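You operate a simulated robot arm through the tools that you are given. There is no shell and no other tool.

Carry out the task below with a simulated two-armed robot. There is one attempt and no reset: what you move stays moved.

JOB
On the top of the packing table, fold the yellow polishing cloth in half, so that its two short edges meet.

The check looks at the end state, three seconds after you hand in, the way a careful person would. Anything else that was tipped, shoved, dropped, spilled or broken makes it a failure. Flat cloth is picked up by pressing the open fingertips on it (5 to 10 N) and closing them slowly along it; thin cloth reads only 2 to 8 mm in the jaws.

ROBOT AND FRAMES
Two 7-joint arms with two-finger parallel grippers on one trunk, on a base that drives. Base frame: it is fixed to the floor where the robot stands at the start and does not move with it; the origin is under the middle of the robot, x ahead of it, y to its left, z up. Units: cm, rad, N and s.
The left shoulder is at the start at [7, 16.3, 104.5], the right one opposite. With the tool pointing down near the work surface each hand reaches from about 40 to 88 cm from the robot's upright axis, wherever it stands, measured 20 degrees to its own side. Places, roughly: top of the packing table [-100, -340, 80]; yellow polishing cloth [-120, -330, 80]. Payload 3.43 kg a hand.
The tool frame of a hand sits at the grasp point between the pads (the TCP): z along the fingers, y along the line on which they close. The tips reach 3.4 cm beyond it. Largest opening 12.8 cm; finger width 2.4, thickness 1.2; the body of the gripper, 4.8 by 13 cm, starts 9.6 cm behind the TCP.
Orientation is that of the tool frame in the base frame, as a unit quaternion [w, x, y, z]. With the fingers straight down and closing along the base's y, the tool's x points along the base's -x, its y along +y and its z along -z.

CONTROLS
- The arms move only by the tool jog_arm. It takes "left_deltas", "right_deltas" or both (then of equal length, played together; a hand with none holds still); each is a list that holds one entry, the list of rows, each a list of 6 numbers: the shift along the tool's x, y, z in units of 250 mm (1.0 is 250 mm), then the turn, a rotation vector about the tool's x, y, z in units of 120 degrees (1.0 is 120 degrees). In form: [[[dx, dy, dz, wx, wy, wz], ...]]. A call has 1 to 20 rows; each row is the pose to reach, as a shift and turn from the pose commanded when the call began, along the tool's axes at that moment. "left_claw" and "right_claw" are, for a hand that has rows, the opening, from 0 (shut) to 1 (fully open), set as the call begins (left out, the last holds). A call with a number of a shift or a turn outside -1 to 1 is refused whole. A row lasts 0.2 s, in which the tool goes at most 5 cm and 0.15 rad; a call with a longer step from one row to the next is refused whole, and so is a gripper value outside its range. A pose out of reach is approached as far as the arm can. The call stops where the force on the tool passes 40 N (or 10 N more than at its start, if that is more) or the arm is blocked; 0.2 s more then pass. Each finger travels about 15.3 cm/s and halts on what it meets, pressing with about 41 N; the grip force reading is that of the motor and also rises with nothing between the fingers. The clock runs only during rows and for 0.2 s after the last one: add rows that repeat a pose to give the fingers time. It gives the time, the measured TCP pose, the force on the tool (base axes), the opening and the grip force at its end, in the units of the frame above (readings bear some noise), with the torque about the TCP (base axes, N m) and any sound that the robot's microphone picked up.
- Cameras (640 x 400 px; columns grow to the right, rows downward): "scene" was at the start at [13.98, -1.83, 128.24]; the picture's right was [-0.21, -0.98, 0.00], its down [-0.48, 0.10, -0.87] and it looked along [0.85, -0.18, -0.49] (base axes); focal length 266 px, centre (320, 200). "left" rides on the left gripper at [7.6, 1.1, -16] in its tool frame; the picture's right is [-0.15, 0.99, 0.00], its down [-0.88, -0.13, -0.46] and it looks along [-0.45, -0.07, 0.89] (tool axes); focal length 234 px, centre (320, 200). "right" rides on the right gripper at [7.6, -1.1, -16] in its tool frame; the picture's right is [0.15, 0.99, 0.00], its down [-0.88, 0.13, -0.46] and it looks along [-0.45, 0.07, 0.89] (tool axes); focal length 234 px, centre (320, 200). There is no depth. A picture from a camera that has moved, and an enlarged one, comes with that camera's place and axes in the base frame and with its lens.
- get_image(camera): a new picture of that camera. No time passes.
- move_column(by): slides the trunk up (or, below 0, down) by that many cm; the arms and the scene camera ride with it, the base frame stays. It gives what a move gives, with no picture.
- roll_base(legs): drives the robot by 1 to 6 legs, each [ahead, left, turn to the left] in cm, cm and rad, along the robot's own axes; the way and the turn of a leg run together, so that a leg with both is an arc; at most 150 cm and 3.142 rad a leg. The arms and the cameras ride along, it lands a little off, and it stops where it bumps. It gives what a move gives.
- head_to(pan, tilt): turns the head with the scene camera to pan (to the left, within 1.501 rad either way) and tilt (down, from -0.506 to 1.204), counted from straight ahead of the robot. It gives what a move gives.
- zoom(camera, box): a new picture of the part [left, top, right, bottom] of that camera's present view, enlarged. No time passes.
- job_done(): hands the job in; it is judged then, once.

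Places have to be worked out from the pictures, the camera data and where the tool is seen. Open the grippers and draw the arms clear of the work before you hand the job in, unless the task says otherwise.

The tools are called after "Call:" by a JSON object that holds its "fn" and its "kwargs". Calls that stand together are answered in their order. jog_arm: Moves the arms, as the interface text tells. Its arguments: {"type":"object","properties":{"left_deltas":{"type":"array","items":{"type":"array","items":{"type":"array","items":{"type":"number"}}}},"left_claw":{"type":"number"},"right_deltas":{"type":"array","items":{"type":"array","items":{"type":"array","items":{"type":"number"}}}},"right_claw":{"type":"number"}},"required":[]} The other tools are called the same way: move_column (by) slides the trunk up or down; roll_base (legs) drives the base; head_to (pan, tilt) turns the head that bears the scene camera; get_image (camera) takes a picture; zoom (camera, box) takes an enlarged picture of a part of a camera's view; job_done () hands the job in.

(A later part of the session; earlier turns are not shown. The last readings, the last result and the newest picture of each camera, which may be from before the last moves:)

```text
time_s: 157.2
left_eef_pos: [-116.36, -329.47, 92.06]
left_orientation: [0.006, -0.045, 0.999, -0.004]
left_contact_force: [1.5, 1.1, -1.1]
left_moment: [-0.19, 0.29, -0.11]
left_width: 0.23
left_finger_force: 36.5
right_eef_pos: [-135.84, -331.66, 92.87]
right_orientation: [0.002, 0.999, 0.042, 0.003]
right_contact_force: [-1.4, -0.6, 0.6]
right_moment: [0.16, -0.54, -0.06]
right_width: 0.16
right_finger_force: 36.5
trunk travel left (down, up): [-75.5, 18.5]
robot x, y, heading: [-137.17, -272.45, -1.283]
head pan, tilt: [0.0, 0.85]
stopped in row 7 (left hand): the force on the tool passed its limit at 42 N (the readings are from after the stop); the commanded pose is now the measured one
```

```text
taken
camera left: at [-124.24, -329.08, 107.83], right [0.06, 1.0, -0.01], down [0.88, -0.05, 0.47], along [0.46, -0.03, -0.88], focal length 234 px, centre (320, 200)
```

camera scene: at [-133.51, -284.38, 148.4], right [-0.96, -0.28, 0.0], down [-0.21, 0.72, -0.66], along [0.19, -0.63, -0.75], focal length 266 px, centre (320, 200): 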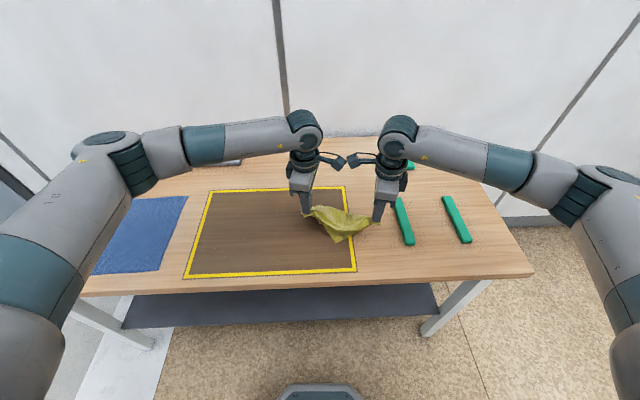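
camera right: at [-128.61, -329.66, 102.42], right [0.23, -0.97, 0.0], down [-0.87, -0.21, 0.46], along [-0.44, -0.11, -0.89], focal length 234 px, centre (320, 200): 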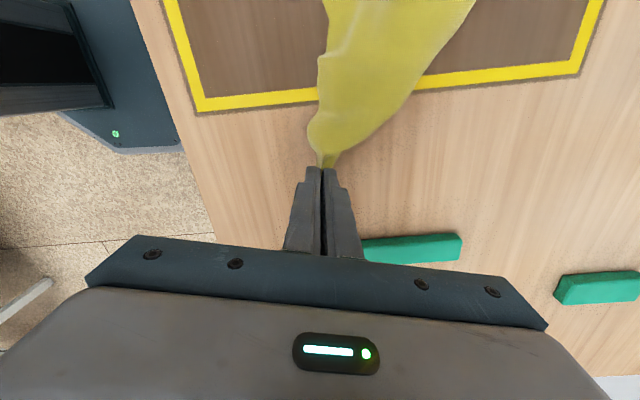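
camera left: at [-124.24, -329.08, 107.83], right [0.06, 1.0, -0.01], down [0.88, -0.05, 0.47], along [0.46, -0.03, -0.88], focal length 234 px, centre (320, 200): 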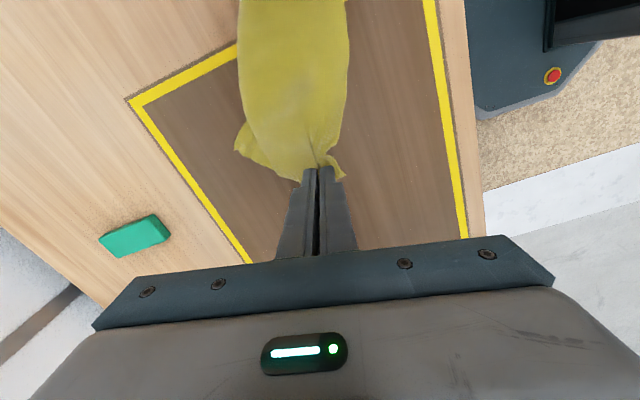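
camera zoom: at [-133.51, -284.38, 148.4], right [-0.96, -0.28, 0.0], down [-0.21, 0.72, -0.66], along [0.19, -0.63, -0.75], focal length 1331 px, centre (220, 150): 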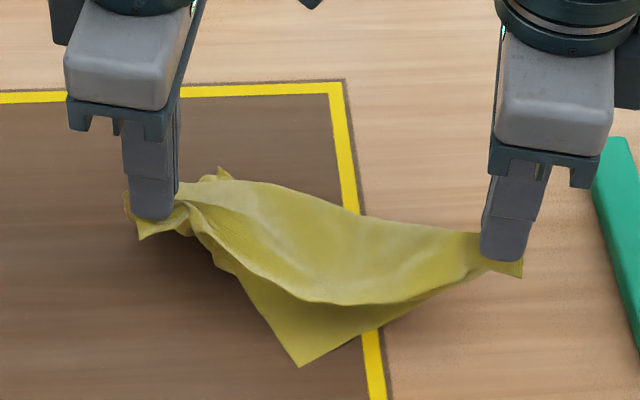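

The wrist cameras of the two hands touched lightly when lifting (force stop), but the cloth now hangs from two adjacent corners. I move the left hand left 2 cm to separate them and straighten the held edge.

Call:
{"fn": "jog_arm", "kwargs": {"left_deltas": [[[-0.02, 0, 0, 0, 0, 0], [-0.04, 0, 0, 0, 0, 0], [-0.06, 0, 0, 0, 0, 0], [-0.08, 0, 0, 0, 0, 0], [-0.08, 0, 0, 0, 0, 0]]]}}

Call:
{"fn": "zoom", "kwargs": {"camera": "scene", "box": [270, 170, 400, 260]}}

```text
time_s: 158.4
left_eef_pos: [-114.63, -329.44, 91.95]
left_orientation: [0.005, -0.045, 0.999, -0.004]
left_contact_force: [-0.9, -0.4, -0.6]
left_moment: [0.0, -0.01, -0.01]
left_width: 0.2
left_finger_force: 36.4
right_eef_pos: [-135.88, -331.77, 92.81]
right_orientation: [0.003, 0.999, 0.044, 0.003]
right_contact_force: [-0.4, 0.2, -0.9]
right_moment: [-0.01, 0.01, -0.01]
right_width: 0.16
right_finger_force: 36.2
trunk travel left (down, up): [-75.5, 18.5]
robot x, y, heading: [-136.81, -272.04, -1.285]
head pan, tilt: [0.0, 0.85]
```

```text
4.44 times, centred on (335, 215) of scene
camera zoom: at [-133.52, -284.39, 148.4], right [-0.96, -0.28, 0.0], down [-0.21, 0.72, -0.66], along [0.19, -0.63, -0.75], focal length 1183 px, centre (253, 133)
```

zoom: 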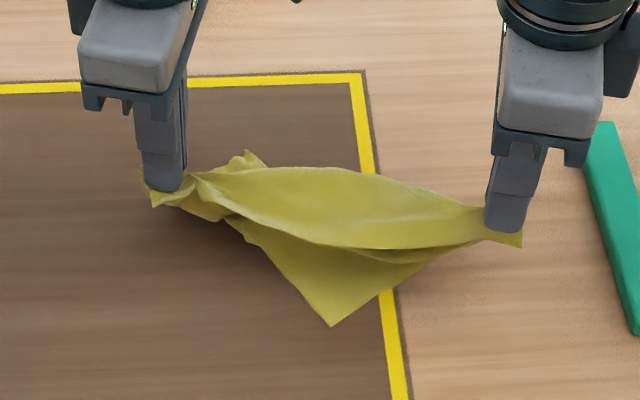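

No tension yet. I raise the trunk 17 cm to let the cloth hang from both corners.

Call:
{"fn": "move_column", "kwargs": {"by": 17}}

Call:
{"fn": "jog_arm", "kwargs": {"left_deltas": [[[-0.02, 0, 0, 0, 0, 0], [-0.04, 0, 0, 0, 0, 0], [-0.06, 0, 0, 0, 0, 0], [-0.06, 0, 0, 0, 0, 0]]]}}

Call:
{"fn": "get_image", "kwargs": {"camera": "scene"}}

Call:
{"fn": "zoom", "kwargs": {"camera": "scene", "box": [270, 160, 410, 290]}}

Call:
{"fn": "get_image", "kwargs": {"camera": "left"}}

Call:
{"fn": "get_image", "kwargs": {"camera": "right"}}

```text
time_s: 160.3
left_eef_pos: [-114.51, -329.49, 108.97]
left_orientation: [0.005, -0.045, 0.999, -0.003]
left_contact_force: [0.8, -0.1, -1.2]
left_moment: [-0.01, 0.02, 0.05]
left_width: 0.18
left_finger_force: 36.9
right_eef_pos: [-135.87, -331.78, 109.78]
right_orientation: [0.003, 0.999, 0.044, 0.003]
right_contact_force: [-0.2, 0.0, 0.5]
right_moment: [0.01, 0.02, 0.01]
right_width: 0.18
right_finger_force: 36.3
trunk travel left (down, up): [-92.5, 1.5]
robot x, y, heading: [-137.25, -271.96, -1.281]
head pan, tilt: [0.0, 0.85]
```

```text
time_s: 161.3
left_eef_pos: [-113.1, -329.42, 109.07]
left_orientation: [0.004, -0.044, 0.999, -0.004]
left_contact_force: [-3.9, -0.9, 0.5]
left_moment: [-0.01, 0.12, 0.0]
left_width: 0.17
left_finger_force: 36.8
right_eef_pos: [-135.74, -331.63, 109.76]
right_orientation: [0.003, 0.999, 0.044, 0.003]
right_contact_force: [4.0, 0.7, -0.6]
right_moment: [-0.01, -0.16, -0.02]
right_width: 0.18
right_finger_force: 36.6
trunk travel left (down, up): [-92.5, 1.5]
robot x, y, heading: [-137.11, -271.85, -1.287]
head pan, tilt: [0.0, 0.85]
```

```text
taken
camera scene: at [-133.51, -284.38, 165.4], right [-0.96, -0.28, 0.0], down [-0.21, 0.72, -0.66], along [0.19, -0.63, -0.75], focal length 266 px, centre (320, 200)
```

scene: 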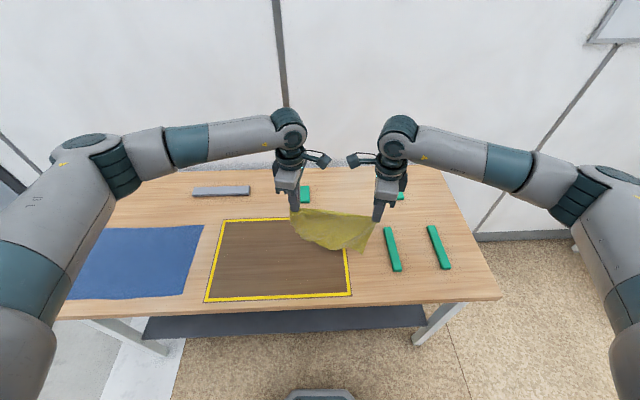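

```text
3.08 times, centred on (340, 225) of scene
camera zoom: at [-133.51, -284.38, 165.4], right [-0.96, -0.28, 0.0], down [-0.21, 0.72, -0.66], along [0.19, -0.63, -0.75], focal length 819 px, centre (258, 123)
```

zoom: 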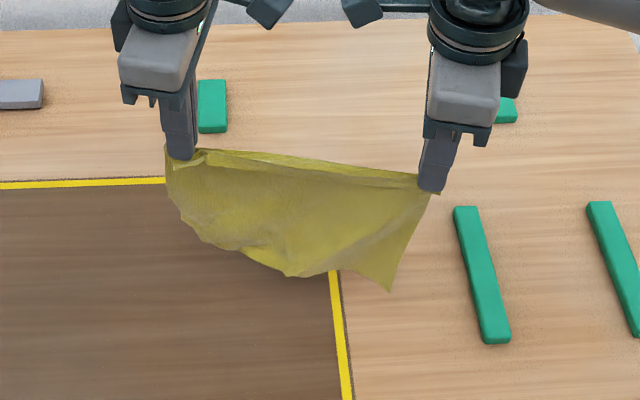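

```text
taken
camera left: at [-120.84, -328.75, 124.88], right [0.06, 1.0, -0.01], down [0.88, -0.05, 0.47], along [0.46, -0.03, -0.89], focal length 234 px, centre (320, 200)
```

left: 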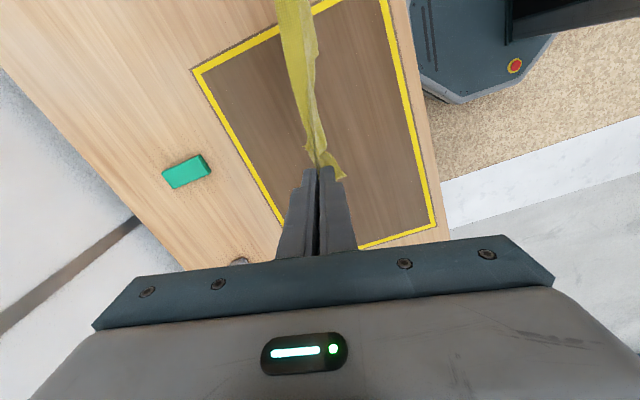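

```text
taken
camera right: at [-128.39, -329.79, 125.85], right [0.23, -0.97, 0.01], down [-0.87, -0.2, 0.45], along [-0.44, -0.11, -0.89], focal length 234 px, centre (320, 200)
```

right: 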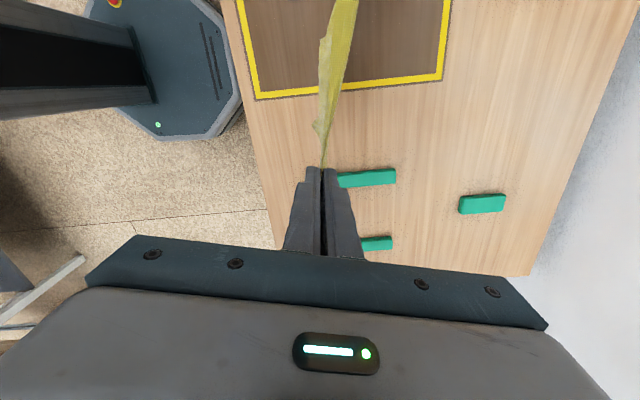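

The cloth hangs like a sheet with the upper edge taut (4 N). I zoom in for the lower corners.

Call:
{"fn": "zoom", "kwargs": {"camera": "scene", "box": [280, 195, 380, 265]}}

Call:
{"fn": "zoom", "kwargs": {"camera": "left", "box": [250, 0, 380, 190]}}

Call:
{"fn": "zoom", "kwargs": {"camera": "right", "box": [250, 0, 390, 190]}}

```text
5.71 times, centred on (330, 230) of scene
camera zoom: at [-133.51, -284.38, 165.4], right [-0.96, -0.28, 0.0], down [-0.21, 0.72, -0.66], along [0.19, -0.63, -0.75], focal length 1521 px, centre (263, 29)
```

zoom: 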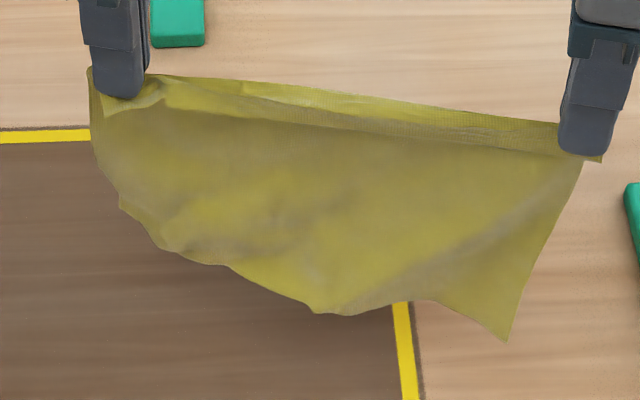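

```text
2.11 times, centred on (315, 95) of left
camera zoom: at [-120.84, -328.75, 124.88], right [0.06, 1.0, -0.01], down [0.88, -0.05, 0.47], along [0.46, -0.03, -0.89], focal length 493 px, centre (330, 421)
```

zoom: 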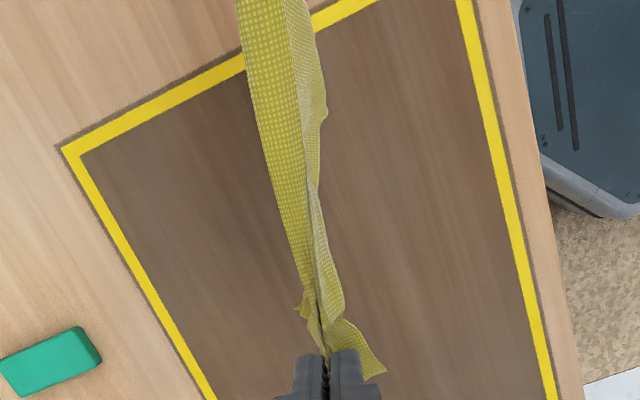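

```text
2.11 times, centred on (320, 95) of right
camera zoom: at [-128.39, -329.79, 125.85], right [0.23, -0.97, 0.01], down [-0.87, -0.2, 0.45], along [-0.44, -0.11, -0.89], focal length 493 px, centre (320, 421)
```

zoom: 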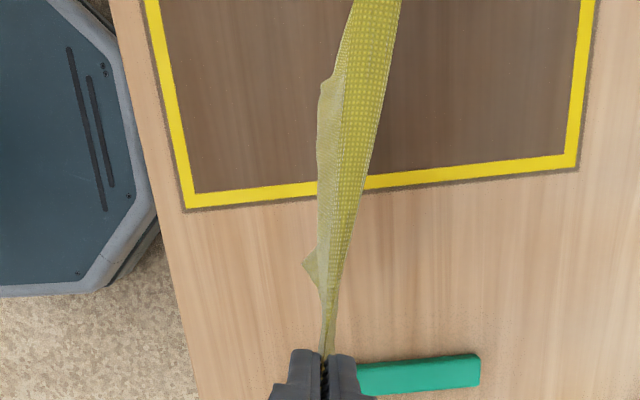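

The left lower corner seems folded back against the sheet. I shake both hands up and down a few times to let it fall open.

Call:
{"fn": "jog_arm", "kwargs": {"left_deltas": [[[0, 0, 0.17, 0, 0, 0], [0, 0, 0, 0, 0, 0], [0, 0, 0.17, 0, 0, 0], [0, 0, 0, 0, 0, 0], [0, 0.15, 0.1, 0, 0, 0], [0, 0, 0, 0, 0, 0], [0, -0.15, 0.1, 0, 0, 0], [0, 0, 0, 0, 0, 0], [0, 0.15, 0.1, 0, 0, 0], [0, 0, 0, 0, 0, 0], [0, 0, 0, 0, 0, 0], [0, 0, 0, 0, 0, 0]]], "right_deltas": [[[0, 0, 0.17, 0, 0, 0], [0, 0, 0, 0, 0, 0], [0, 0, 0.17, 0, 0, 0], [0, 0, 0, 0, 0, 0], [0, -0.15, 0.1, 0, 0, 0], [0, 0, 0, 0, 0, 0], [0, 0.15, 0.1, 0, 0, 0], [0, 0, 0, 0, 0, 0], [0, -0.15, 0.1, 0, 0, 0], [0, 0, 0, 0, 0, 0], [0, 0, 0, 0, 0, 0], [0, 0, 0, 0, 0, 0]]]}}

Call:
{"fn": "zoom", "kwargs": {"camera": "scene", "box": [280, 195, 380, 265]}}

Call:
{"fn": "zoom", "kwargs": {"camera": "left", "box": [250, 0, 380, 190]}}

```text
time_s: 163.9
left_eef_pos: [-112.91, -329.13, 109.13]
left_orientation: [0.006, -0.044, 0.999, -0.004]
left_contact_force: [-7.7, -1.0, 0.2]
left_moment: [-0.03, 0.19, -0.01]
left_width: 0.18
left_finger_force: 36.9
right_eef_pos: [-135.81, -331.49, 109.89]
right_orientation: [0.003, 0.999, 0.044, 0.002]
right_contact_force: [6.7, 0.2, 0.2]
right_moment: [-0.01, -0.18, 0.02]
right_width: 0.18
right_finger_force: 36.3
trunk travel left (down, up): [-92.5, 1.5]
robot x, y, heading: [-136.92, -271.98, -1.282]
head pan, tilt: [0.0, 0.85]
```

```text
5.71 times, centred on (330, 230) of scene
camera zoom: at [-133.47, -284.08, 165.43], right [-0.96, -0.28, 0.0], down [-0.21, 0.72, -0.66], along [0.19, -0.63, -0.75], focal length 1521 px, centre (263, 29)
```

zoom: 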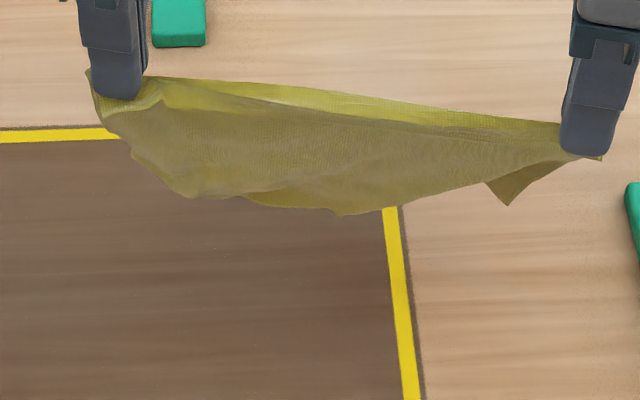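

```text
2.11 times, centred on (315, 95) of left
camera zoom: at [-120.74, -328.46, 124.9], right [0.06, 1.0, -0.01], down [0.88, -0.05, 0.47], along [0.46, -0.03, -0.89], focal length 493 px, centre (330, 421)
```

zoom: 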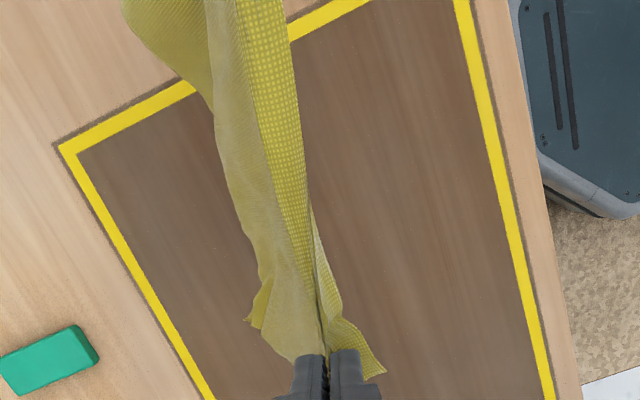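

It is still swinging; I wait a little and look again.

Call:
{"fn": "jog_arm", "kwargs": {"left_deltas": [[[0, 0, 0, 0, 0, 0], [0, 0, 0, 0, 0, 0], [0, 0, 0, 0, 0, 0], [0, 0, 0, 0, 0, 0], [0, 0, 0, 0, 0, 0], [0, 0, 0, 0, 0, 0], [0, 0, 0, 0, 0, 0], [0, 0, 0, 0, 0, 0], [0, 0, 0, 0, 0, 0], [0, 0, 0, 0, 0, 0]]]}}

Call:
{"fn": "zoom", "kwargs": {"camera": "scene", "box": [280, 195, 380, 265]}}

Call:
{"fn": "zoom", "kwargs": {"camera": "left", "box": [250, 0, 380, 190]}}

```text
time_s: 166.1
left_eef_pos: [-113.0, -329.32, 109.03]
left_orientation: [0.006, -0.044, 0.999, -0.003]
left_contact_force: [-6.1, 0.3, 0.7]
left_moment: [-0.04, 0.16, 0.0]
left_width: 0.19
left_finger_force: 36.3
right_eef_pos: [-135.77, -331.68, 109.91]
right_orientation: [0.002, 0.999, 0.043, 0.002]
right_contact_force: [6.2, 1.1, -1.0]
right_moment: [-0.01, -0.16, 0.0]
right_width: 0.17
right_finger_force: 36.7
trunk travel left (down, up): [-92.5, 1.5]
robot x, y, heading: [-137.22, -272.07, -1.283]
head pan, tilt: [0.0, 0.85]
```

```text
5.71 times, centred on (330, 230) of scene
camera zoom: at [-133.5, -284.38, 165.4], right [-0.96, -0.28, 0.0], down [-0.21, 0.72, -0.66], along [0.19, -0.63, -0.75], focal length 1521 px, centre (263, 29)
```

zoom: 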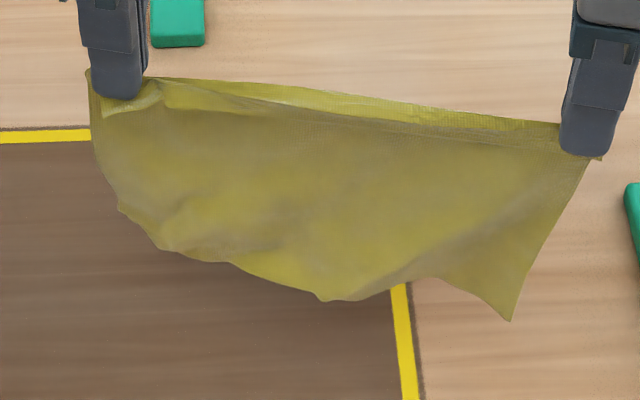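

```text
2.11 times, centred on (315, 95) of left
camera zoom: at [-120.78, -328.69, 124.8], right [0.06, 1.0, -0.01], down [0.88, -0.05, 0.47], along [0.46, -0.03, -0.89], focal length 493 px, centre (330, 421)
```

zoom: 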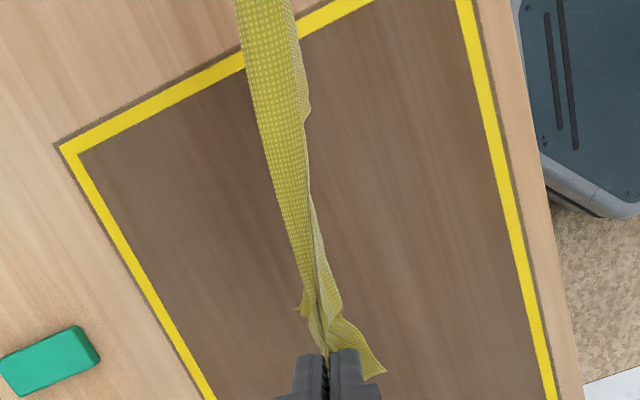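

The shape persists; the lower-left corner is probably folded up behind the sheet. I'll lay the sheet down with the hands moving toward the robot, so the back side comes out on top and that corner becomes visible. First I move both hands 12 cm farther and lower the trunk until the bottom touches.

Call:
{"fn": "jog_arm", "kwargs": {"left_deltas": [[[0, -0.06, 0, 0, 0, 0], [0, -0.13, 0, 0, 0, 0], [0, -0.2, 0, 0, 0, 0], [0, -0.27, 0, 0, 0, 0], [0, -0.34, 0, 0, 0, 0], [0, -0.41, 0, 0, 0, 0], [0, -0.46, 0, 0, 0, 0], [0, -0.48, 0, 0, 0, 0], [0, -0.48, 0, 0, 0, 0], [0, -0.48, 0, 0, 0, 0]]], "right_deltas": [[[0, 0.06, 0, 0, 0, 0], [0, 0.13, 0, 0, 0, 0], [0, 0.2, 0, 0, 0, 0], [0, 0.27, 0, 0, 0, 0], [0, 0.34, 0, 0, 0, 0], [0, 0.41, 0, 0, 0, 0], [0, 0.46, 0, 0, 0, 0], [0, 0.48, 0, 0, 0, 0], [0, 0.48, 0, 0, 0, 0], [0, 0.48, 0, 0, 0, 0]]]}}

Call:
{"fn": "move_column", "kwargs": {"by": -8}}

Call:
{"fn": "get_image", "kwargs": {"camera": "scene"}}

```text
time_s: 168.3
left_eef_pos: [-111.93, -341.34, 109.17]
left_orientation: [0.005, -0.044, 0.999, -0.004]
left_contact_force: [-5.3, -0.7, 0.3]
left_moment: [0.01, 0.17, 0.01]
left_width: 0.2
left_finger_force: 36.3
right_eef_pos: [-134.82, -343.65, 109.75]
right_orientation: [0.002, 0.999, 0.044, 0.003]
right_contact_force: [4.5, 1.0, 0.1]
right_moment: [-0.01, -0.18, -0.02]
right_width: 0.16
right_finger_force: 36.4
trunk travel left (down, up): [-92.5, 1.5]
robot x, y, heading: [-137.3, -272.35, -1.285]
head pan, tilt: [0.0, 0.85]
```

```text
time_s: 169.5
left_eef_pos: [-111.91, -341.25, 101.12]
left_orientation: [0.006, -0.045, 0.999, -0.005]
left_contact_force: [-5.6, -0.3, 0.5]
left_moment: [-0.04, 0.15, 0.01]
left_width: 0.18
left_finger_force: 36.1
right_eef_pos: [-134.84, -343.71, 101.93]
right_orientation: [0.002, 0.999, 0.044, 0.003]
right_contact_force: [5.2, 0.7, -0.1]
right_moment: [0.03, -0.22, -0.01]
right_width: 0.14
right_finger_force: 36.0
trunk travel left (down, up): [-84.5, 9.5]
robot x, y, heading: [-137.14, -272.17, -1.287]
head pan, tilt: [0.0, 0.85]
```

```text
taken
camera scene: at [-133.51, -284.38, 157.41], right [-0.96, -0.28, 0.0], down [-0.21, 0.72, -0.66], along [0.19, -0.63, -0.75], focal length 266 px, centre (320, 200)
```

scene: 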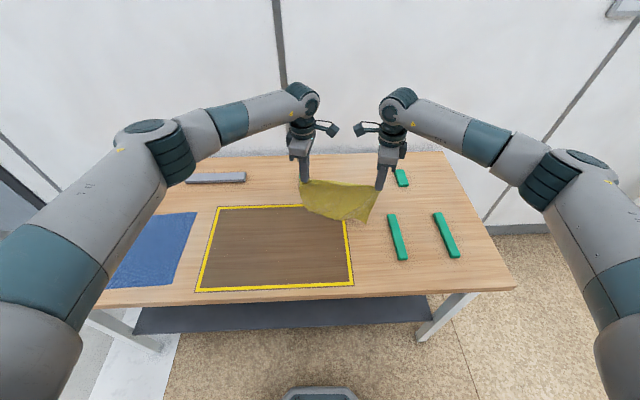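

The sheet's bottom is about to touch the table. I lay it down, hands moving toward the robot while lowering.

Call:
{"fn": "jog_arm", "kwargs": {"left_deltas": [[[0, 0.06, 0.012, 0, 0, 0], [0, 0.12, 0.028, 0, 0, 0], [0, 0.18, 0.045, 0, 0, 0], [0, 0.24, 0.068, 0, 0, 0], [0, 0.3, 0.095, 0, 0, 0], [0, 0.36, 0.128, 0, 0, 0], [0, 0.41, 0.165, 0, 0, 0], [0, 0.46, 0.208, 0, 0, 0], [0, 0.5, 0.255, 0, 0, 0], [0, 0.54, 0.3, 0, 0, 0], [0, 0.6, 0.388, 0, 0, 0], [0, 0.652, 0.484, 0, 0, 0], [0, 0.692, 0.572, 0, 0, 0], [0, 0.72, 0.628, 0, 0, 0], [0, 0.76, 0.652, 0, 0, 0], [0, 0.76, 0.652, 0, 0, 0]]], "right_deltas": [[[0, -0.06, 0.024, 0, 0, 0], [0, -0.12, 0.05, 0, 0, 0], [0, -0.18, 0.073, 0, 0, 0], [0, -0.24, 0.1, 0, 0, 0], [0, -0.3, 0.127, 0, 0, 0], [0, -0.36, 0.16, 0, 0, 0], [0, -0.41, 0.197, 0, 0, 0], [0, -0.46, 0.24, 0, 0, 0], [0, -0.5, 0.287, 0, 0, 0], [0, -0.54, 0.332, 0, 0, 0], [0, -0.6, 0.42, 0, 0, 0], [0, -0.652, 0.516, 0, 0, 0], [0, -0.692, 0.604, 0, 0, 0], [0, -0.72, 0.66, 0, 0, 0], [0, -0.76, 0.684, 0, 0, 0], [0, -0.76, 0.684, 0, 0, 0]]]}}

Call:
{"fn": "get_image", "kwargs": {"camera": "scene"}}

Call:
{"fn": "zoom", "kwargs": {"camera": "scene", "box": [260, 170, 400, 280]}}

Call:
{"fn": "get_image", "kwargs": {"camera": "left"}}

Call:
{"fn": "get_image", "kwargs": {"camera": "right"}}

```text
time_s: 172.9
left_eef_pos: [-113.33, -322.45, 84.67]
left_orientation: [0.006, -0.044, 0.999, -0.004]
left_contact_force: [-5.5, -0.9, 0.1]
left_moment: [-0.02, 0.14, 0.0]
left_width: 0.2
left_finger_force: 36.1
right_eef_pos: [-136.28, -324.7, 84.53]
right_orientation: [0.003, 0.999, 0.044, 0.003]
right_contact_force: [5.3, 0.7, 0.4]
right_moment: [0.03, -0.18, 0.0]
right_width: 0.16
right_finger_force: 36.9
trunk travel left (down, up): [-84.5, 9.5]
robot x, y, heading: [-137.2, -272.11, -1.288]
head pan, tilt: [0.0, 0.85]
```

```text
taken
camera scene: at [-133.51, -284.41, 157.4], right [-0.96, -0.28, 0.0], down [-0.21, 0.72, -0.66], along [0.19, -0.63, -0.75], focal length 266 px, centre (320, 200)
```

scene: 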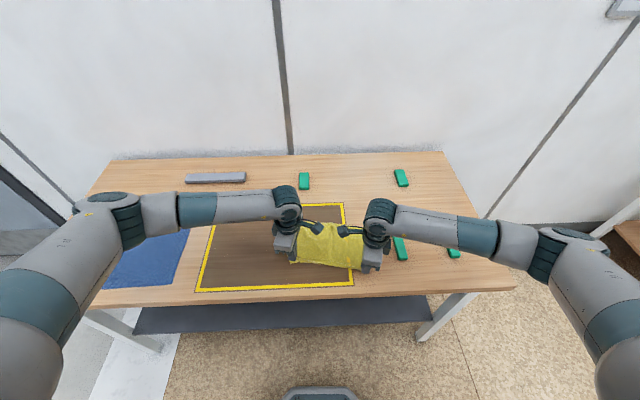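

```text
3.64 times, centred on (330, 225) of scene
camera zoom: at [-133.51, -284.41, 157.4], right [-0.96, -0.28, 0.0], down [-0.21, 0.72, -0.66], along [0.19, -0.63, -0.75], focal length 968 px, centre (284, 109)
```

zoom: 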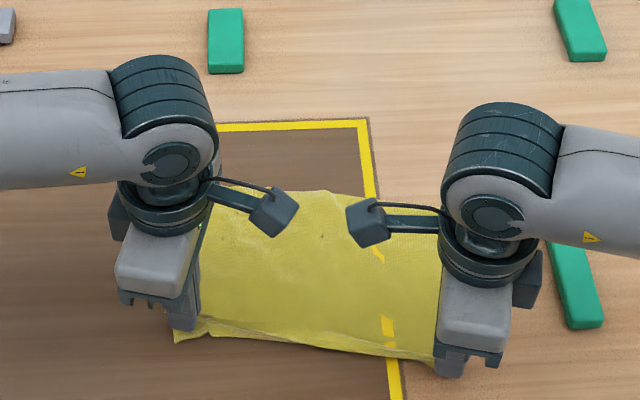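

```text
taken
camera left: at [-121.26, -321.94, 100.46], right [0.06, 1.0, -0.01], down [0.88, -0.05, 0.47], along [0.46, -0.03, -0.89], focal length 234 px, centre (320, 200)
```

left: 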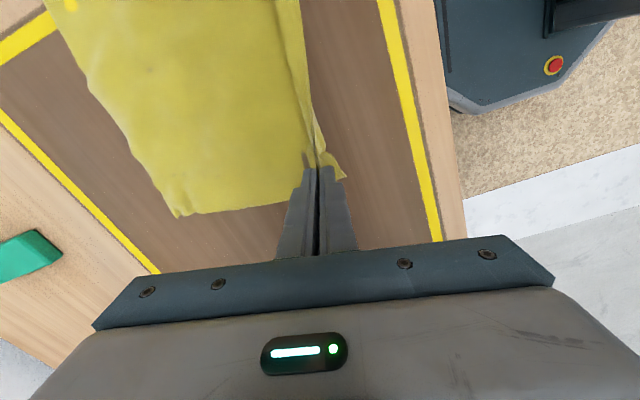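

```text
taken
camera right: at [-128.88, -322.85, 100.71], right [0.23, -0.97, 0.01], down [-0.87, -0.2, 0.45], along [-0.44, -0.11, -0.89], focal length 234 px, centre (320, 200)
```

right: 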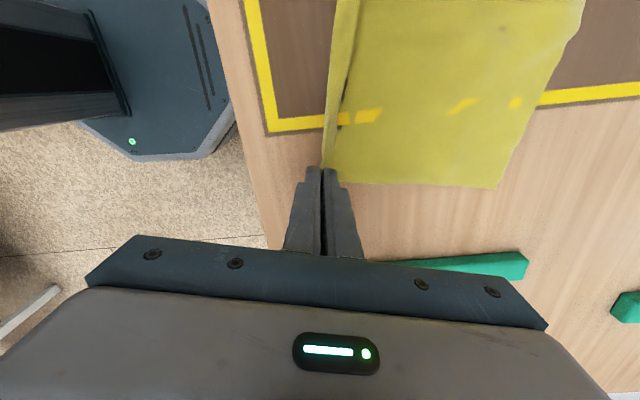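

The cloth now lies almost flat with all four corners showing. I set the jaws down, open both and raise straight up.

Call:
{"fn": "jog_arm", "kwargs": {"left_deltas": [[[0, 0, 0.01, 0, 0, 0], [0, 0, 0.024, 0, 0, 0], [0, 0, 0.024, 0, 0, 0]]], "right_deltas": [[[0, 0, 0.01, 0, 0, 0], [0, 0, 0.02, 0, 0, 0], [0, 0, 0.02, 0, 0, 0]]]}}

Call:
{"fn": "jog_arm", "kwargs": {"left_deltas": [[[0, 0, 0, 0, 0, 0], [0, 0, 0, 0, 0, 0], [0, 0, -0.06, 0, 0, 0], [0, 0, -0.16, 0, 0, 0], [0, 0, -0.3, 0, 0, 0], [-0.1, 0, -0.45, 0, 0, 0], [-0.22, 0, -0.6, 0, 0, 0], [-0.36, 0, -0.72, 0, 0, 0], [-0.5, 0, -0.8, 0, 0, 0], [-0.65, 0, -0.8, 0, 0, 0]]], "right_deltas": [[[0, 0, 0, 0, 0, 0], [0, 0, 0, 0, 0, 0], [0, 0, -0.06, 0, 0, 0], [0, 0, -0.16, 0, 0, 0], [0, 0, -0.3, 0, 0, 0], [-0.1, 0, -0.45, 0, 0, 0], [-0.22, 0, -0.6, 0, 0, 0], [-0.36, 0, -0.72, 0, 0, 0], [-0.5, 0, -0.8, 0, 0, 0], [-0.6, 0, -0.8, 0, 0, 0]]], "left_claw": 0.2, "right_claw": 0.2}}

Call:
{"fn": "get_image", "kwargs": {"camera": "scene"}}

Call:
{"fn": "zoom", "kwargs": {"camera": "scene", "box": [260, 190, 400, 290]}}

```text
time_s: 173.7
left_eef_pos: [-113.47, -322.62, 84.18]
left_orientation: [0.006, -0.045, 0.999, -0.004]
left_contact_force: [-5.8, -0.7, 5.3]
left_moment: [-0.05, 0.17, -0.03]
left_width: 0.17
left_finger_force: 36.5
right_eef_pos: [-136.38, -324.71, 84.19]
right_orientation: [0.003, 0.999, 0.044, 0.003]
right_contact_force: [5.1, 0.3, 0.6]
right_moment: [-0.01, -0.19, 0.01]
right_width: 0.17
right_finger_force: 36.2
trunk travel left (down, up): [-84.5, 9.5]
robot x, y, heading: [-137.3, -272.12, -1.282]
head pan, tilt: [0.0, 0.85]
```

```text
time_s: 175.9
left_eef_pos: [-97.29, -320.85, 104.32]
left_orientation: [0.006, -0.044, 0.999, -0.005]
left_contact_force: [0.3, -0.2, -0.5]
left_moment: [0.02, -0.02, 0.01]
left_width: 2.58
left_finger_force: 0.1
right_eef_pos: [-151.49, -325.94, 104.26]
right_orientation: [0.003, 0.999, 0.043, 0.002]
right_contact_force: [0.1, -0.2, -0.3]
right_moment: [-0.01, 0.06, 0.0]
right_width: 2.58
right_finger_force: 0.0
trunk travel left (down, up): [-84.5, 9.5]
robot x, y, heading: [-137.37, -272.12, -1.288]
head pan, tilt: [0.0, 0.85]
```

```text
taken
camera scene: at [-133.44, -284.25, 157.41], right [-0.96, -0.28, 0.0], down [-0.21, 0.72, -0.66], along [0.19, -0.63, -0.75], focal length 266 px, centre (320, 200)
```

scene: 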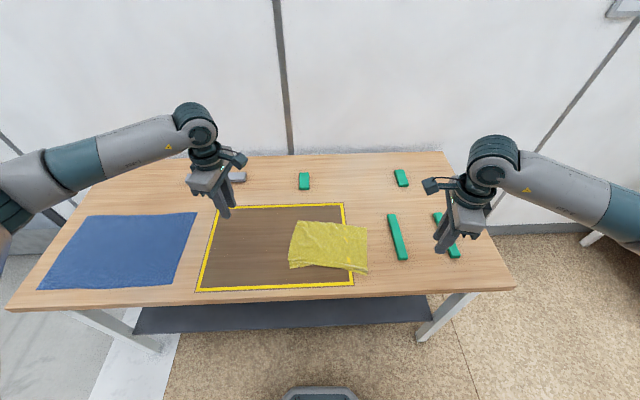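

```text
4.00 times, centred on (330, 240) of scene
camera zoom: at [-133.44, -284.25, 157.41], right [-0.96, -0.28, 0.0], down [-0.21, 0.72, -0.66], along [0.19, -0.63, -0.75], focal length 1065 px, centre (280, 40)
```

zoom: 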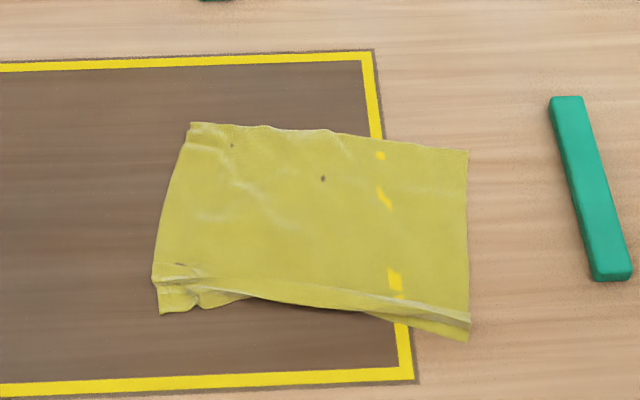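

The cloth lies nearly flat: width 25 cm, but 4 cm of its depth is tucked in a small pleat along the near edge. I'll turn both grippers back to close along the near edge, grip its two corners and pull them toward the robot to open the pleat.

Call:
{"fn": "jog_arm", "kwargs": {"left_deltas": [[[0, 0, 0, 0, 0, 0.055], [0, 0, 0, 0, 0, 0.11], [0, 0, 0, 0, 0, 0.165], [0, 0, 0, 0, 0, 0.22], [0, 0, 0, 0, 0, 0.275], [0, 0, 0, 0, 0, 0.33], [0, 0, 0, 0, 0, 0.385], [0, 0, 0, 0, 0, 0.44], [0, 0, 0, 0, 0, 0.495], [0, 0, 0, 0, 0, 0.55], [0, 0, 0, 0, 0, 0.605], [0, 0, 0, 0, 0, 0.66], [0, 0, 0, 0, 0, 0.713], [0, 0, 0, 0, 0, 0.713]]], "right_deltas": [[[0, 0, 0, 0, 0, -0.0605], [0, 0, 0, 0, 0, -0.121], [0, 0, 0, 0, 0, -0.1815], [0, 0, 0, 0, 0, -0.242], [0, 0, 0, 0, 0, -0.3025], [0, 0, 0, 0, 0, -0.363], [0, 0, 0, 0, 0, -0.4235], [0, 0, 0, 0, 0, -0.484], [0, 0, 0, 0, 0, -0.5445], [0, 0, 0, 0, 0, -0.605], [0, 0, 0, 0, 0, -0.6655], [0, 0, 0, 0, 0, -0.726], [0, 0, 0, 0, 0, -0.786], [0, 0, 0, 0, 0, -0.786]]], "left_claw": 0.22, "right_claw": 0.22}}

```text
time_s: 178.9
left_eef_pos: [-97.41, -320.88, 104.25]
left_orientation: [0.007, 0.646, 0.763, 0.0]
left_contact_force: [-0.6, -0.4, 0.9]
left_moment: [0.04, -0.02, 0.0]
left_width: 2.82
left_finger_force: 0.0
right_eef_pos: [-151.46, -325.98, 104.17]
right_orientation: [0.003, 0.646, 0.763, 0.0]
right_contact_force: [-0.4, -0.2, -0.2]
right_moment: [0.03, -0.01, -0.03]
right_width: 2.82
right_finger_force: 0.0
trunk travel left (down, up): [-84.5, 9.5]
robot x, y, heading: [-137.03, -272.14, -1.281]
head pan, tilt: [0.0, 0.85]
```

Now I move both hands over the near corners, 8 cm up.

Call:
{"fn": "jog_arm", "kwargs": {"left_deltas": [[[0.02, -0.08, 0.02, 0, 0, 0], [0.04, -0.18, 0.06, 0, 0, 0], [0.07, -0.3, 0.12, 0, 0, 0], [0.1, -0.42, 0.2, 0, 0, 0], [0.12, -0.54, 0.3, 0, 0, 0], [0.14, -0.64, 0.4, 0, 0, 0], [0.16, -0.7, 0.5, 0, 0, 0], [0.16, -0.715, 0.6, 0, 0, 0], [0.16, -0.715, 0.65, 0, 0, 0], [0.16, -0.715, 0.65, 0, 0, 0]]], "right_deltas": [[[0, 0.08, 0.02, 0, 0, 0], [0, 0.18, 0.06, 0, 0, 0], [0, 0.3, 0.12, 0, 0, 0], [-0.005, 0.42, 0.2, 0, 0, 0], [-0.01, 0.54, 0.3, 0, 0, 0], [-0.01, 0.62, 0.4, 0, 0, 0], [-0.01, 0.67, 0.5, 0, 0, 0], [-0.01, 0.688, 0.6, 0, 0, 0], [-0.01, 0.688, 0.65, 0, 0, 0], [-0.01, 0.688, 0.65, 0, 0, 0]]]}}

Call:
{"fn": "get_image", "kwargs": {"camera": "left"}}

Call:
{"fn": "get_image", "kwargs": {"camera": "right"}}

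Call:
{"fn": "zoom", "kwargs": {"camera": "scene", "box": [260, 190, 400, 290]}}

```text
time_s: 181.1
left_eef_pos: [-115.46, -319.82, 87.82]
left_orientation: [0.006, 0.647, 0.763, 0.001]
left_contact_force: [-0.6, 0.4, 0.7]
left_moment: [0.0, 0.01, 0.03]
left_width: 2.84
left_finger_force: 0.1
right_eef_pos: [-134.19, -323.32, 87.86]
right_orientation: [0.004, 0.647, 0.762, 0.0]
right_contact_force: [-0.4, -0.6, 0.1]
right_moment: [-0.01, -0.06, 0.04]
right_width: 2.84
right_finger_force: 0.0
trunk travel left (down, up): [-84.5, 9.5]
robot x, y, heading: [-136.96, -272.25, -1.286]
head pan, tilt: [0.0, 0.85]
```

```text
taken
camera left: at [-115.83, -312.16, 103.64], right [1.0, 0.02, 0.01], down [0.01, -0.89, 0.46], along [0.02, -0.46, -0.89], focal length 234 px, centre (320, 200)
```

left: 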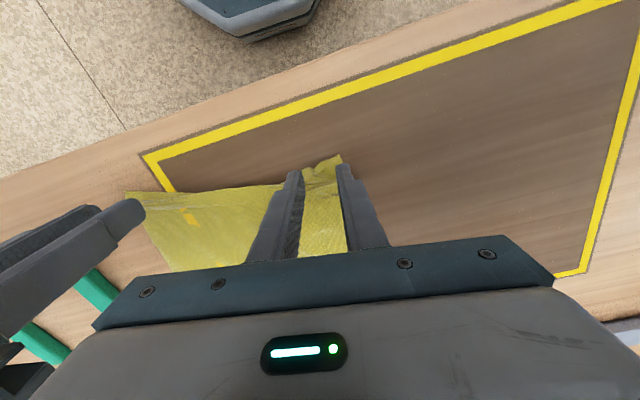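

```text
taken
camera right: at [-136.65, -315.99, 103.88], right [0.95, 0.3, 0.0], down [0.27, -0.85, 0.46], along [0.14, -0.44, -0.89], focal length 234 px, centre (320, 200)
```

right: 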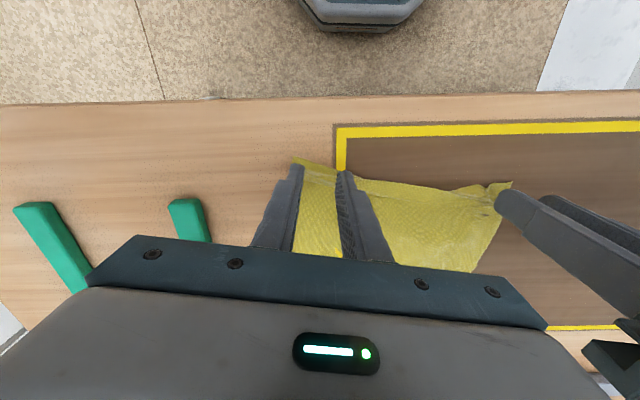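

```text
4.00 times, centred on (330, 240) of scene
camera zoom: at [-133.5, -284.36, 157.4], right [-0.96, -0.28, 0.0], down [-0.21, 0.72, -0.66], along [0.19, -0.63, -0.75], focal length 1065 px, centre (280, 40)
```

zoom: 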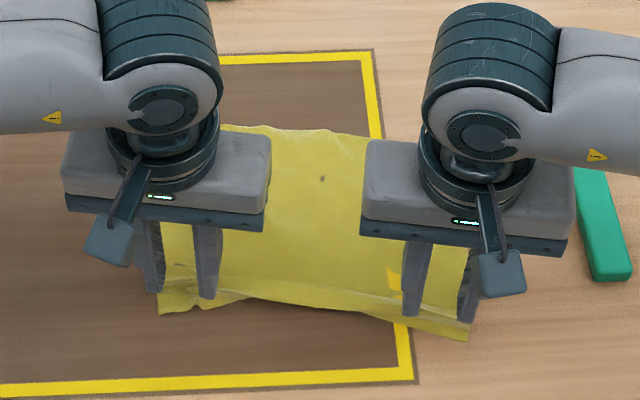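

I zoom both wrist views to see how the tips line up with the near edge.

Call:
{"fn": "zoom", "kwargs": {"camera": "left", "box": [250, 120, 410, 220]}}

Call:
{"fn": "zoom", "kwargs": {"camera": "right", "box": [250, 120, 410, 220]}}

```text
4.00 times, centred on (330, 170) of left
camera zoom: at [-115.83, -312.16, 103.64], right [1.0, 0.02, 0.01], down [0.01, -0.89, 0.46], along [0.02, -0.46, -0.89], focal length 937 px, centre (280, 320)
```

zoom: 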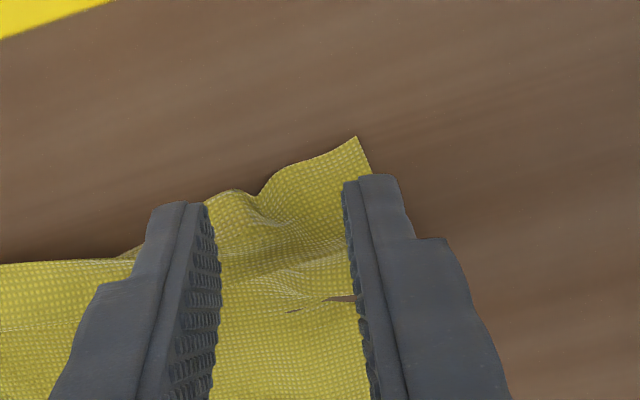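

```text
4.00 times, centred on (330, 170) of right
camera zoom: at [-136.65, -315.99, 103.88], right [0.95, 0.3, 0.0], down [0.27, -0.85, 0.46], along [0.14, -0.44, -0.89], focal length 937 px, centre (280, 320)
```

zoom: 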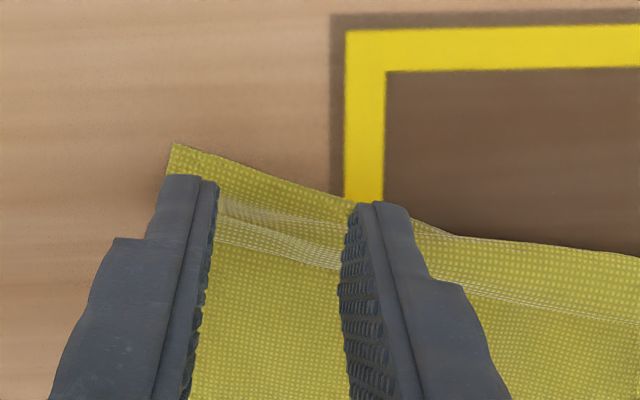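

The near strip from edge to pleat is about 1.7 cm wide and single-layered. I shift both hands 0.45 cm inward, lower and press.

Call:
{"fn": "jog_arm", "kwargs": {"left_deltas": [[[-0.01, 0, 0.03, 0, 0, 0], [-0.02, 0, 0.07, 0, 0, 0], [-0.02, 0, 0.11, 0, 0, 0], [-0.02, 0, 0.14, 0, 0, 0], [-0.02, 0, 0.16, 0, 0, 0], [-0.02, 0, 0.17, 0, 0, 0], [-0.02, 0, 0.174, 0, 0, 0], [-0.02, 0, 0.178, 0, 0, 0]]], "right_deltas": [[[-0.008, 0, 0.03, 0, 0, 0], [-0.016, 0, 0.07, 0, 0, 0], [-0.016, 0, 0.11, 0, 0, 0], [-0.016, 0, 0.14, 0, 0, 0], [-0.016, 0, 0.16, 0, 0, 0], [-0.016, 0, 0.17, 0, 0, 0], [-0.016, 0, 0.175, 0, 0, 0], [-0.016, 0, 0.18, 0, 0, 0]]]}}

Call:
{"fn": "zoom", "kwargs": {"camera": "left", "box": [250, 120, 410, 220]}}

Call:
{"fn": "zoom", "kwargs": {"camera": "right", "box": [250, 120, 410, 220]}}

```text
time_s: 182.9
left_eef_pos: [-115.43, -320.48, 83.58]
left_orientation: [0.007, 0.646, 0.763, -0.001]
left_contact_force: [0.3, -0.5, 9.7]
left_moment: [-0.15, 0.2, 0.0]
left_width: 2.8
left_finger_force: 0.1
right_eef_pos: [-134.15, -323.96, 83.71]
right_orientation: [0.004, 0.648, 0.762, 0.0]
right_contact_force: [-1.3, -1.1, 11.3]
right_moment: [-0.14, 0.21, 0.01]
right_width: 2.82
right_finger_force: 0.0
trunk travel left (down, up): [-84.5, 9.5]
robot x, y, heading: [-137.45, -272.28, -1.285]
head pan, tilt: [0.0, 0.85]
```

```text
4.00 times, centred on (330, 170) of left
camera zoom: at [-115.82, -312.71, 99.36], right [1.0, 0.02, 0.01], down [0.01, -0.89, 0.46], along [0.02, -0.46, -0.89], focal length 937 px, centre (280, 320)
```

zoom: 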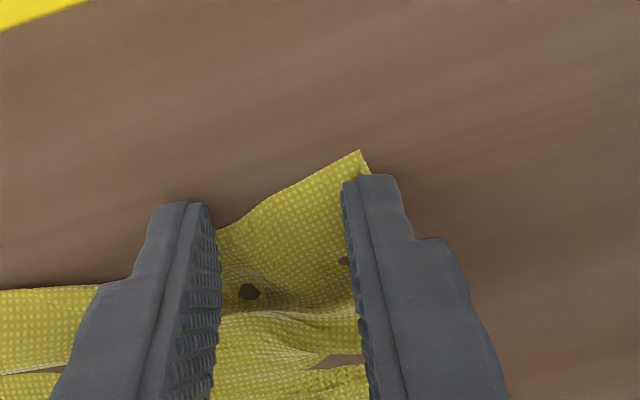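

```text
4.00 times, centred on (330, 170) of right
camera zoom: at [-136.57, -316.44, 99.5], right [0.95, 0.3, 0.0], down [0.27, -0.84, 0.46], along [0.14, -0.44, -0.89], focal length 937 px, centre (280, 320)
```

zoom: 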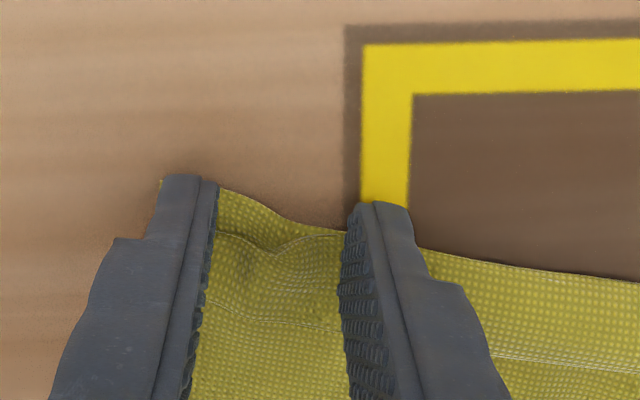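

Both press with about 10 N on the near strip. I close slowly.

Call:
{"fn": "jog_arm", "kwargs": {"left_deltas": [[[0, 0, 0, 0, 0, 0], [0, 0, 0, 0, 0, 0]]], "right_deltas": [[[0, 0, 0, 0, 0, 0], [0, 0, 0, 0, 0, 0]]], "left_claw": 0.18, "right_claw": 0.18}}

Call:
{"fn": "jog_arm", "kwargs": {"left_deltas": [[[0, 0, 0, 0, 0, 0], [0, 0, 0, 0, 0, 0]]], "right_deltas": [[[0, 0, 0, 0, 0, 0], [0, 0, 0, 0, 0, 0]]], "left_claw": 0.14, "right_claw": 0.14}}

Call:
{"fn": "jog_arm", "kwargs": {"left_deltas": [[[0, 0, 0, 0, 0, 0], [0, 0, 0, 0, 0, 0]]], "right_deltas": [[[0, 0, 0, 0, 0, 0], [0, 0, 0, 0, 0, 0]]], "left_claw": 0.1, "right_claw": 0.1}}

Call:
{"fn": "zoom", "kwargs": {"camera": "left", "box": [250, 120, 410, 220]}}

Call:
{"fn": "zoom", "kwargs": {"camera": "right", "box": [250, 120, 410, 220]}}

```text
time_s: 183.5
left_eef_pos: [-115.42, -320.41, 83.58]
left_orientation: [0.008, 0.646, 0.763, 0.0]
left_contact_force: [-0.5, -1.0, 14.2]
left_moment: [-0.16, 0.21, -0.01]
left_width: 2.25
left_finger_force: 0.0
right_eef_pos: [-134.15, -323.84, 83.55]
right_orientation: [0.006, 0.647, 0.762, -0.001]
right_contact_force: [2.8, -1.9, 13.7]
right_moment: [-0.17, 0.04, 0.06]
right_width: 2.18
right_finger_force: 0.0
trunk travel left (down, up): [-84.5, 9.5]
robot x, y, heading: [-137.35, -271.9, -1.281]
head pan, tilt: [0.0, 0.85]
```

```text
time_s: 184.1
left_eef_pos: [-115.47, -320.51, 83.52]
left_orientation: [0.007, 0.646, 0.763, -0.001]
left_contact_force: [0.5, 0.6, 15.2]
left_moment: [-0.17, 0.24, -0.01]
left_width: 1.78
left_finger_force: 0.1
right_eef_pos: [-134.12, -323.8, 83.64]
right_orientation: [0.005, 0.648, 0.762, -0.001]
right_contact_force: [3.9, -1.1, 16.5]
right_moment: [-0.19, 0.01, 0.03]
right_width: 1.67
right_finger_force: 0.0
trunk travel left (down, up): [-84.5, 9.5]
robot x, y, heading: [-137.45, -271.98, -1.285]
head pan, tilt: [0.0, 0.85]
```

```text
time_s: 184.7
left_eef_pos: [-115.55, -320.42, 83.56]
left_orientation: [0.008, 0.647, 0.763, 0.001]
left_contact_force: [0.6, 1.3, 15.4]
left_moment: [-0.13, 0.22, -0.02]
left_width: 1.27
left_finger_force: 0.0
right_eef_pos: [-134.18, -323.83, 83.55]
right_orientation: [0.005, 0.647, 0.762, -0.001]
right_contact_force: [3.1, -1.2, 18.0]
right_moment: [-0.2, 0.0, 0.02]
right_width: 1.16
right_finger_force: 0.0
trunk travel left (down, up): [-84.5, 9.5]
robot x, y, heading: [-137.39, -271.81, -1.285]
head pan, tilt: [0.0, 0.85]
```

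```text
4.00 times, centred on (330, 170) of left
camera zoom: at [-115.8, -312.57, 99.34], right [1.0, 0.02, 0.01], down [0.01, -0.89, 0.46], along [0.02, -0.46, -0.89], focal length 937 px, centre (280, 320)
```

zoom: 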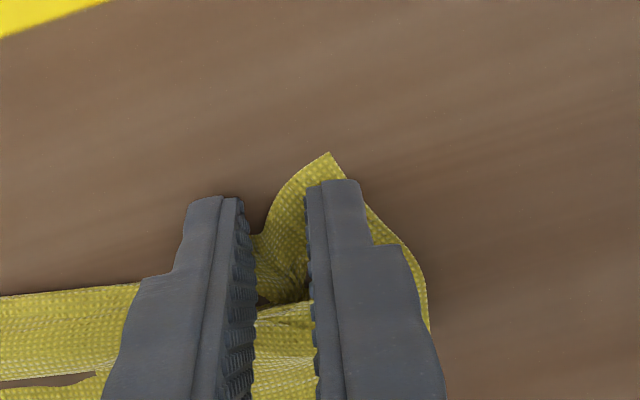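

```text
4.00 times, centred on (330, 170) of right
camera zoom: at [-136.57, -316.31, 99.49], right [0.95, 0.3, 0.0], down [0.27, -0.84, 0.46], along [0.14, -0.44, -0.89], focal length 937 px, centre (280, 320)
```

zoom: 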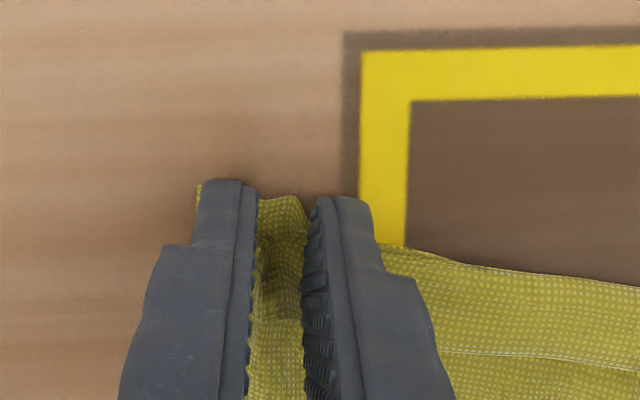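

Ridges are forming at both. I close fully.

Call:
{"fn": "jog_arm", "kwargs": {"left_deltas": [[[0, 0, 0, 0, 0, 0], [0, 0, 0, 0, 0, 0]]], "right_deltas": [[[0, 0, 0, 0, 0, 0], [0, 0, 0, 0, 0, 0]]], "left_claw": 0.06, "right_claw": 0.06}}

Call:
{"fn": "jog_arm", "kwargs": {"left_deltas": [[[0, 0, 0, 0, 0, 0], [0, 0, 0, 0, 0, 0], [0, 0, 0, 0, 0, 0]]], "right_deltas": [[[0, 0, 0, 0, 0, 0], [0, 0, 0, 0, 0, 0], [0, 0, 0, 0, 0, 0]]], "left_claw": 0.0, "right_claw": 0.0}}

Call:
{"fn": "zoom", "kwargs": {"camera": "left", "box": [250, 120, 410, 220]}}

Call:
{"fn": "zoom", "kwargs": {"camera": "right", "box": [250, 120, 410, 220]}}

```text
time_s: 185.3
left_eef_pos: [-115.42, -320.27, 83.74]
left_orientation: [0.007, 0.647, 0.763, 0.0]
left_contact_force: [-1.5, 1.7, 13.7]
left_moment: [-0.07, 0.15, -0.01]
left_width: 0.76
left_finger_force: 0.1
right_eef_pos: [-134.23, -323.69, 83.56]
right_orientation: [0.005, 0.648, 0.762, -0.001]
right_contact_force: [1.5, -1.4, 19.4]
right_moment: [-0.21, 0.03, 0.02]
right_width: 0.63
right_finger_force: 0.0
trunk travel left (down, up): [-84.5, 9.5]
robot x, y, heading: [-137.29, -271.71, -1.282]
head pan, tilt: [0.0, 0.85]
```

```text
time_s: 186.1
left_eef_pos: [-115.58, -320.46, 83.43]
left_orientation: [0.007, 0.647, 0.763, 0.001]
left_contact_force: [-0.6, 0.2, 11.6]
left_moment: [-0.01, 0.06, -0.03]
left_width: 0.09
left_finger_force: 35.7
right_eef_pos: [-134.21, -323.84, 83.6]
right_orientation: [0.005, 0.647, 0.762, -0.001]
right_contact_force: [-2.9, -2.0, 22.8]
right_moment: [-0.21, 0.19, 0.0]
right_width: 0.13
right_finger_force: 36.1
trunk travel left (down, up): [-84.5, 9.5]
robot x, y, heading: [-137.35, -271.81, -1.283]
head pan, tilt: [0.0, 0.85]
```

```text
4.00 times, centred on (330, 170) of left
camera zoom: at [-115.86, -312.58, 99.33], right [1.0, 0.02, 0.01], down [0.01, -0.89, 0.46], along [0.02, -0.46, -0.89], focal length 937 px, centre (280, 320)
```

zoom: 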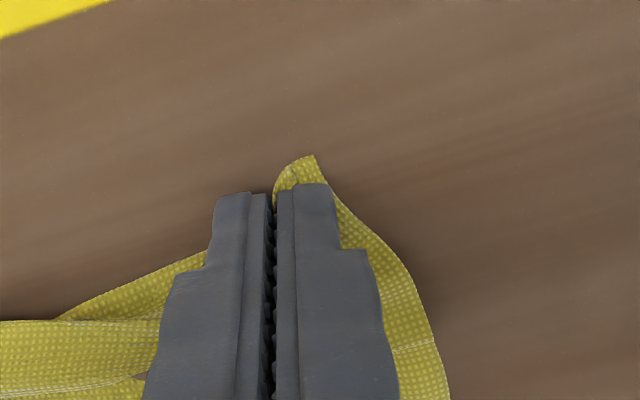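

```text
4.00 times, centred on (330, 170) of right
camera zoom: at [-136.65, -316.34, 99.48], right [0.95, 0.3, 0.0], down [0.27, -0.84, 0.46], along [0.14, -0.44, -0.89], focal length 937 px, centre (280, 320)
```

zoom: 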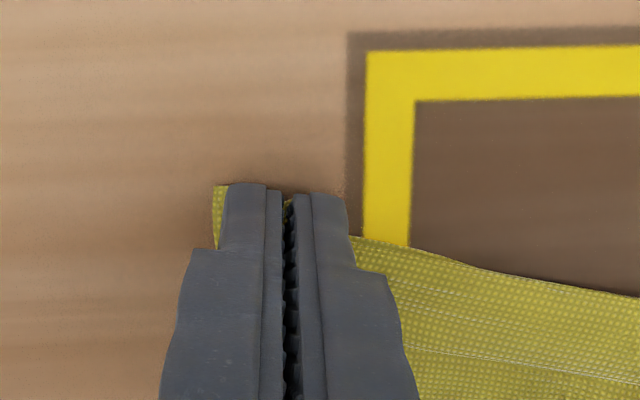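

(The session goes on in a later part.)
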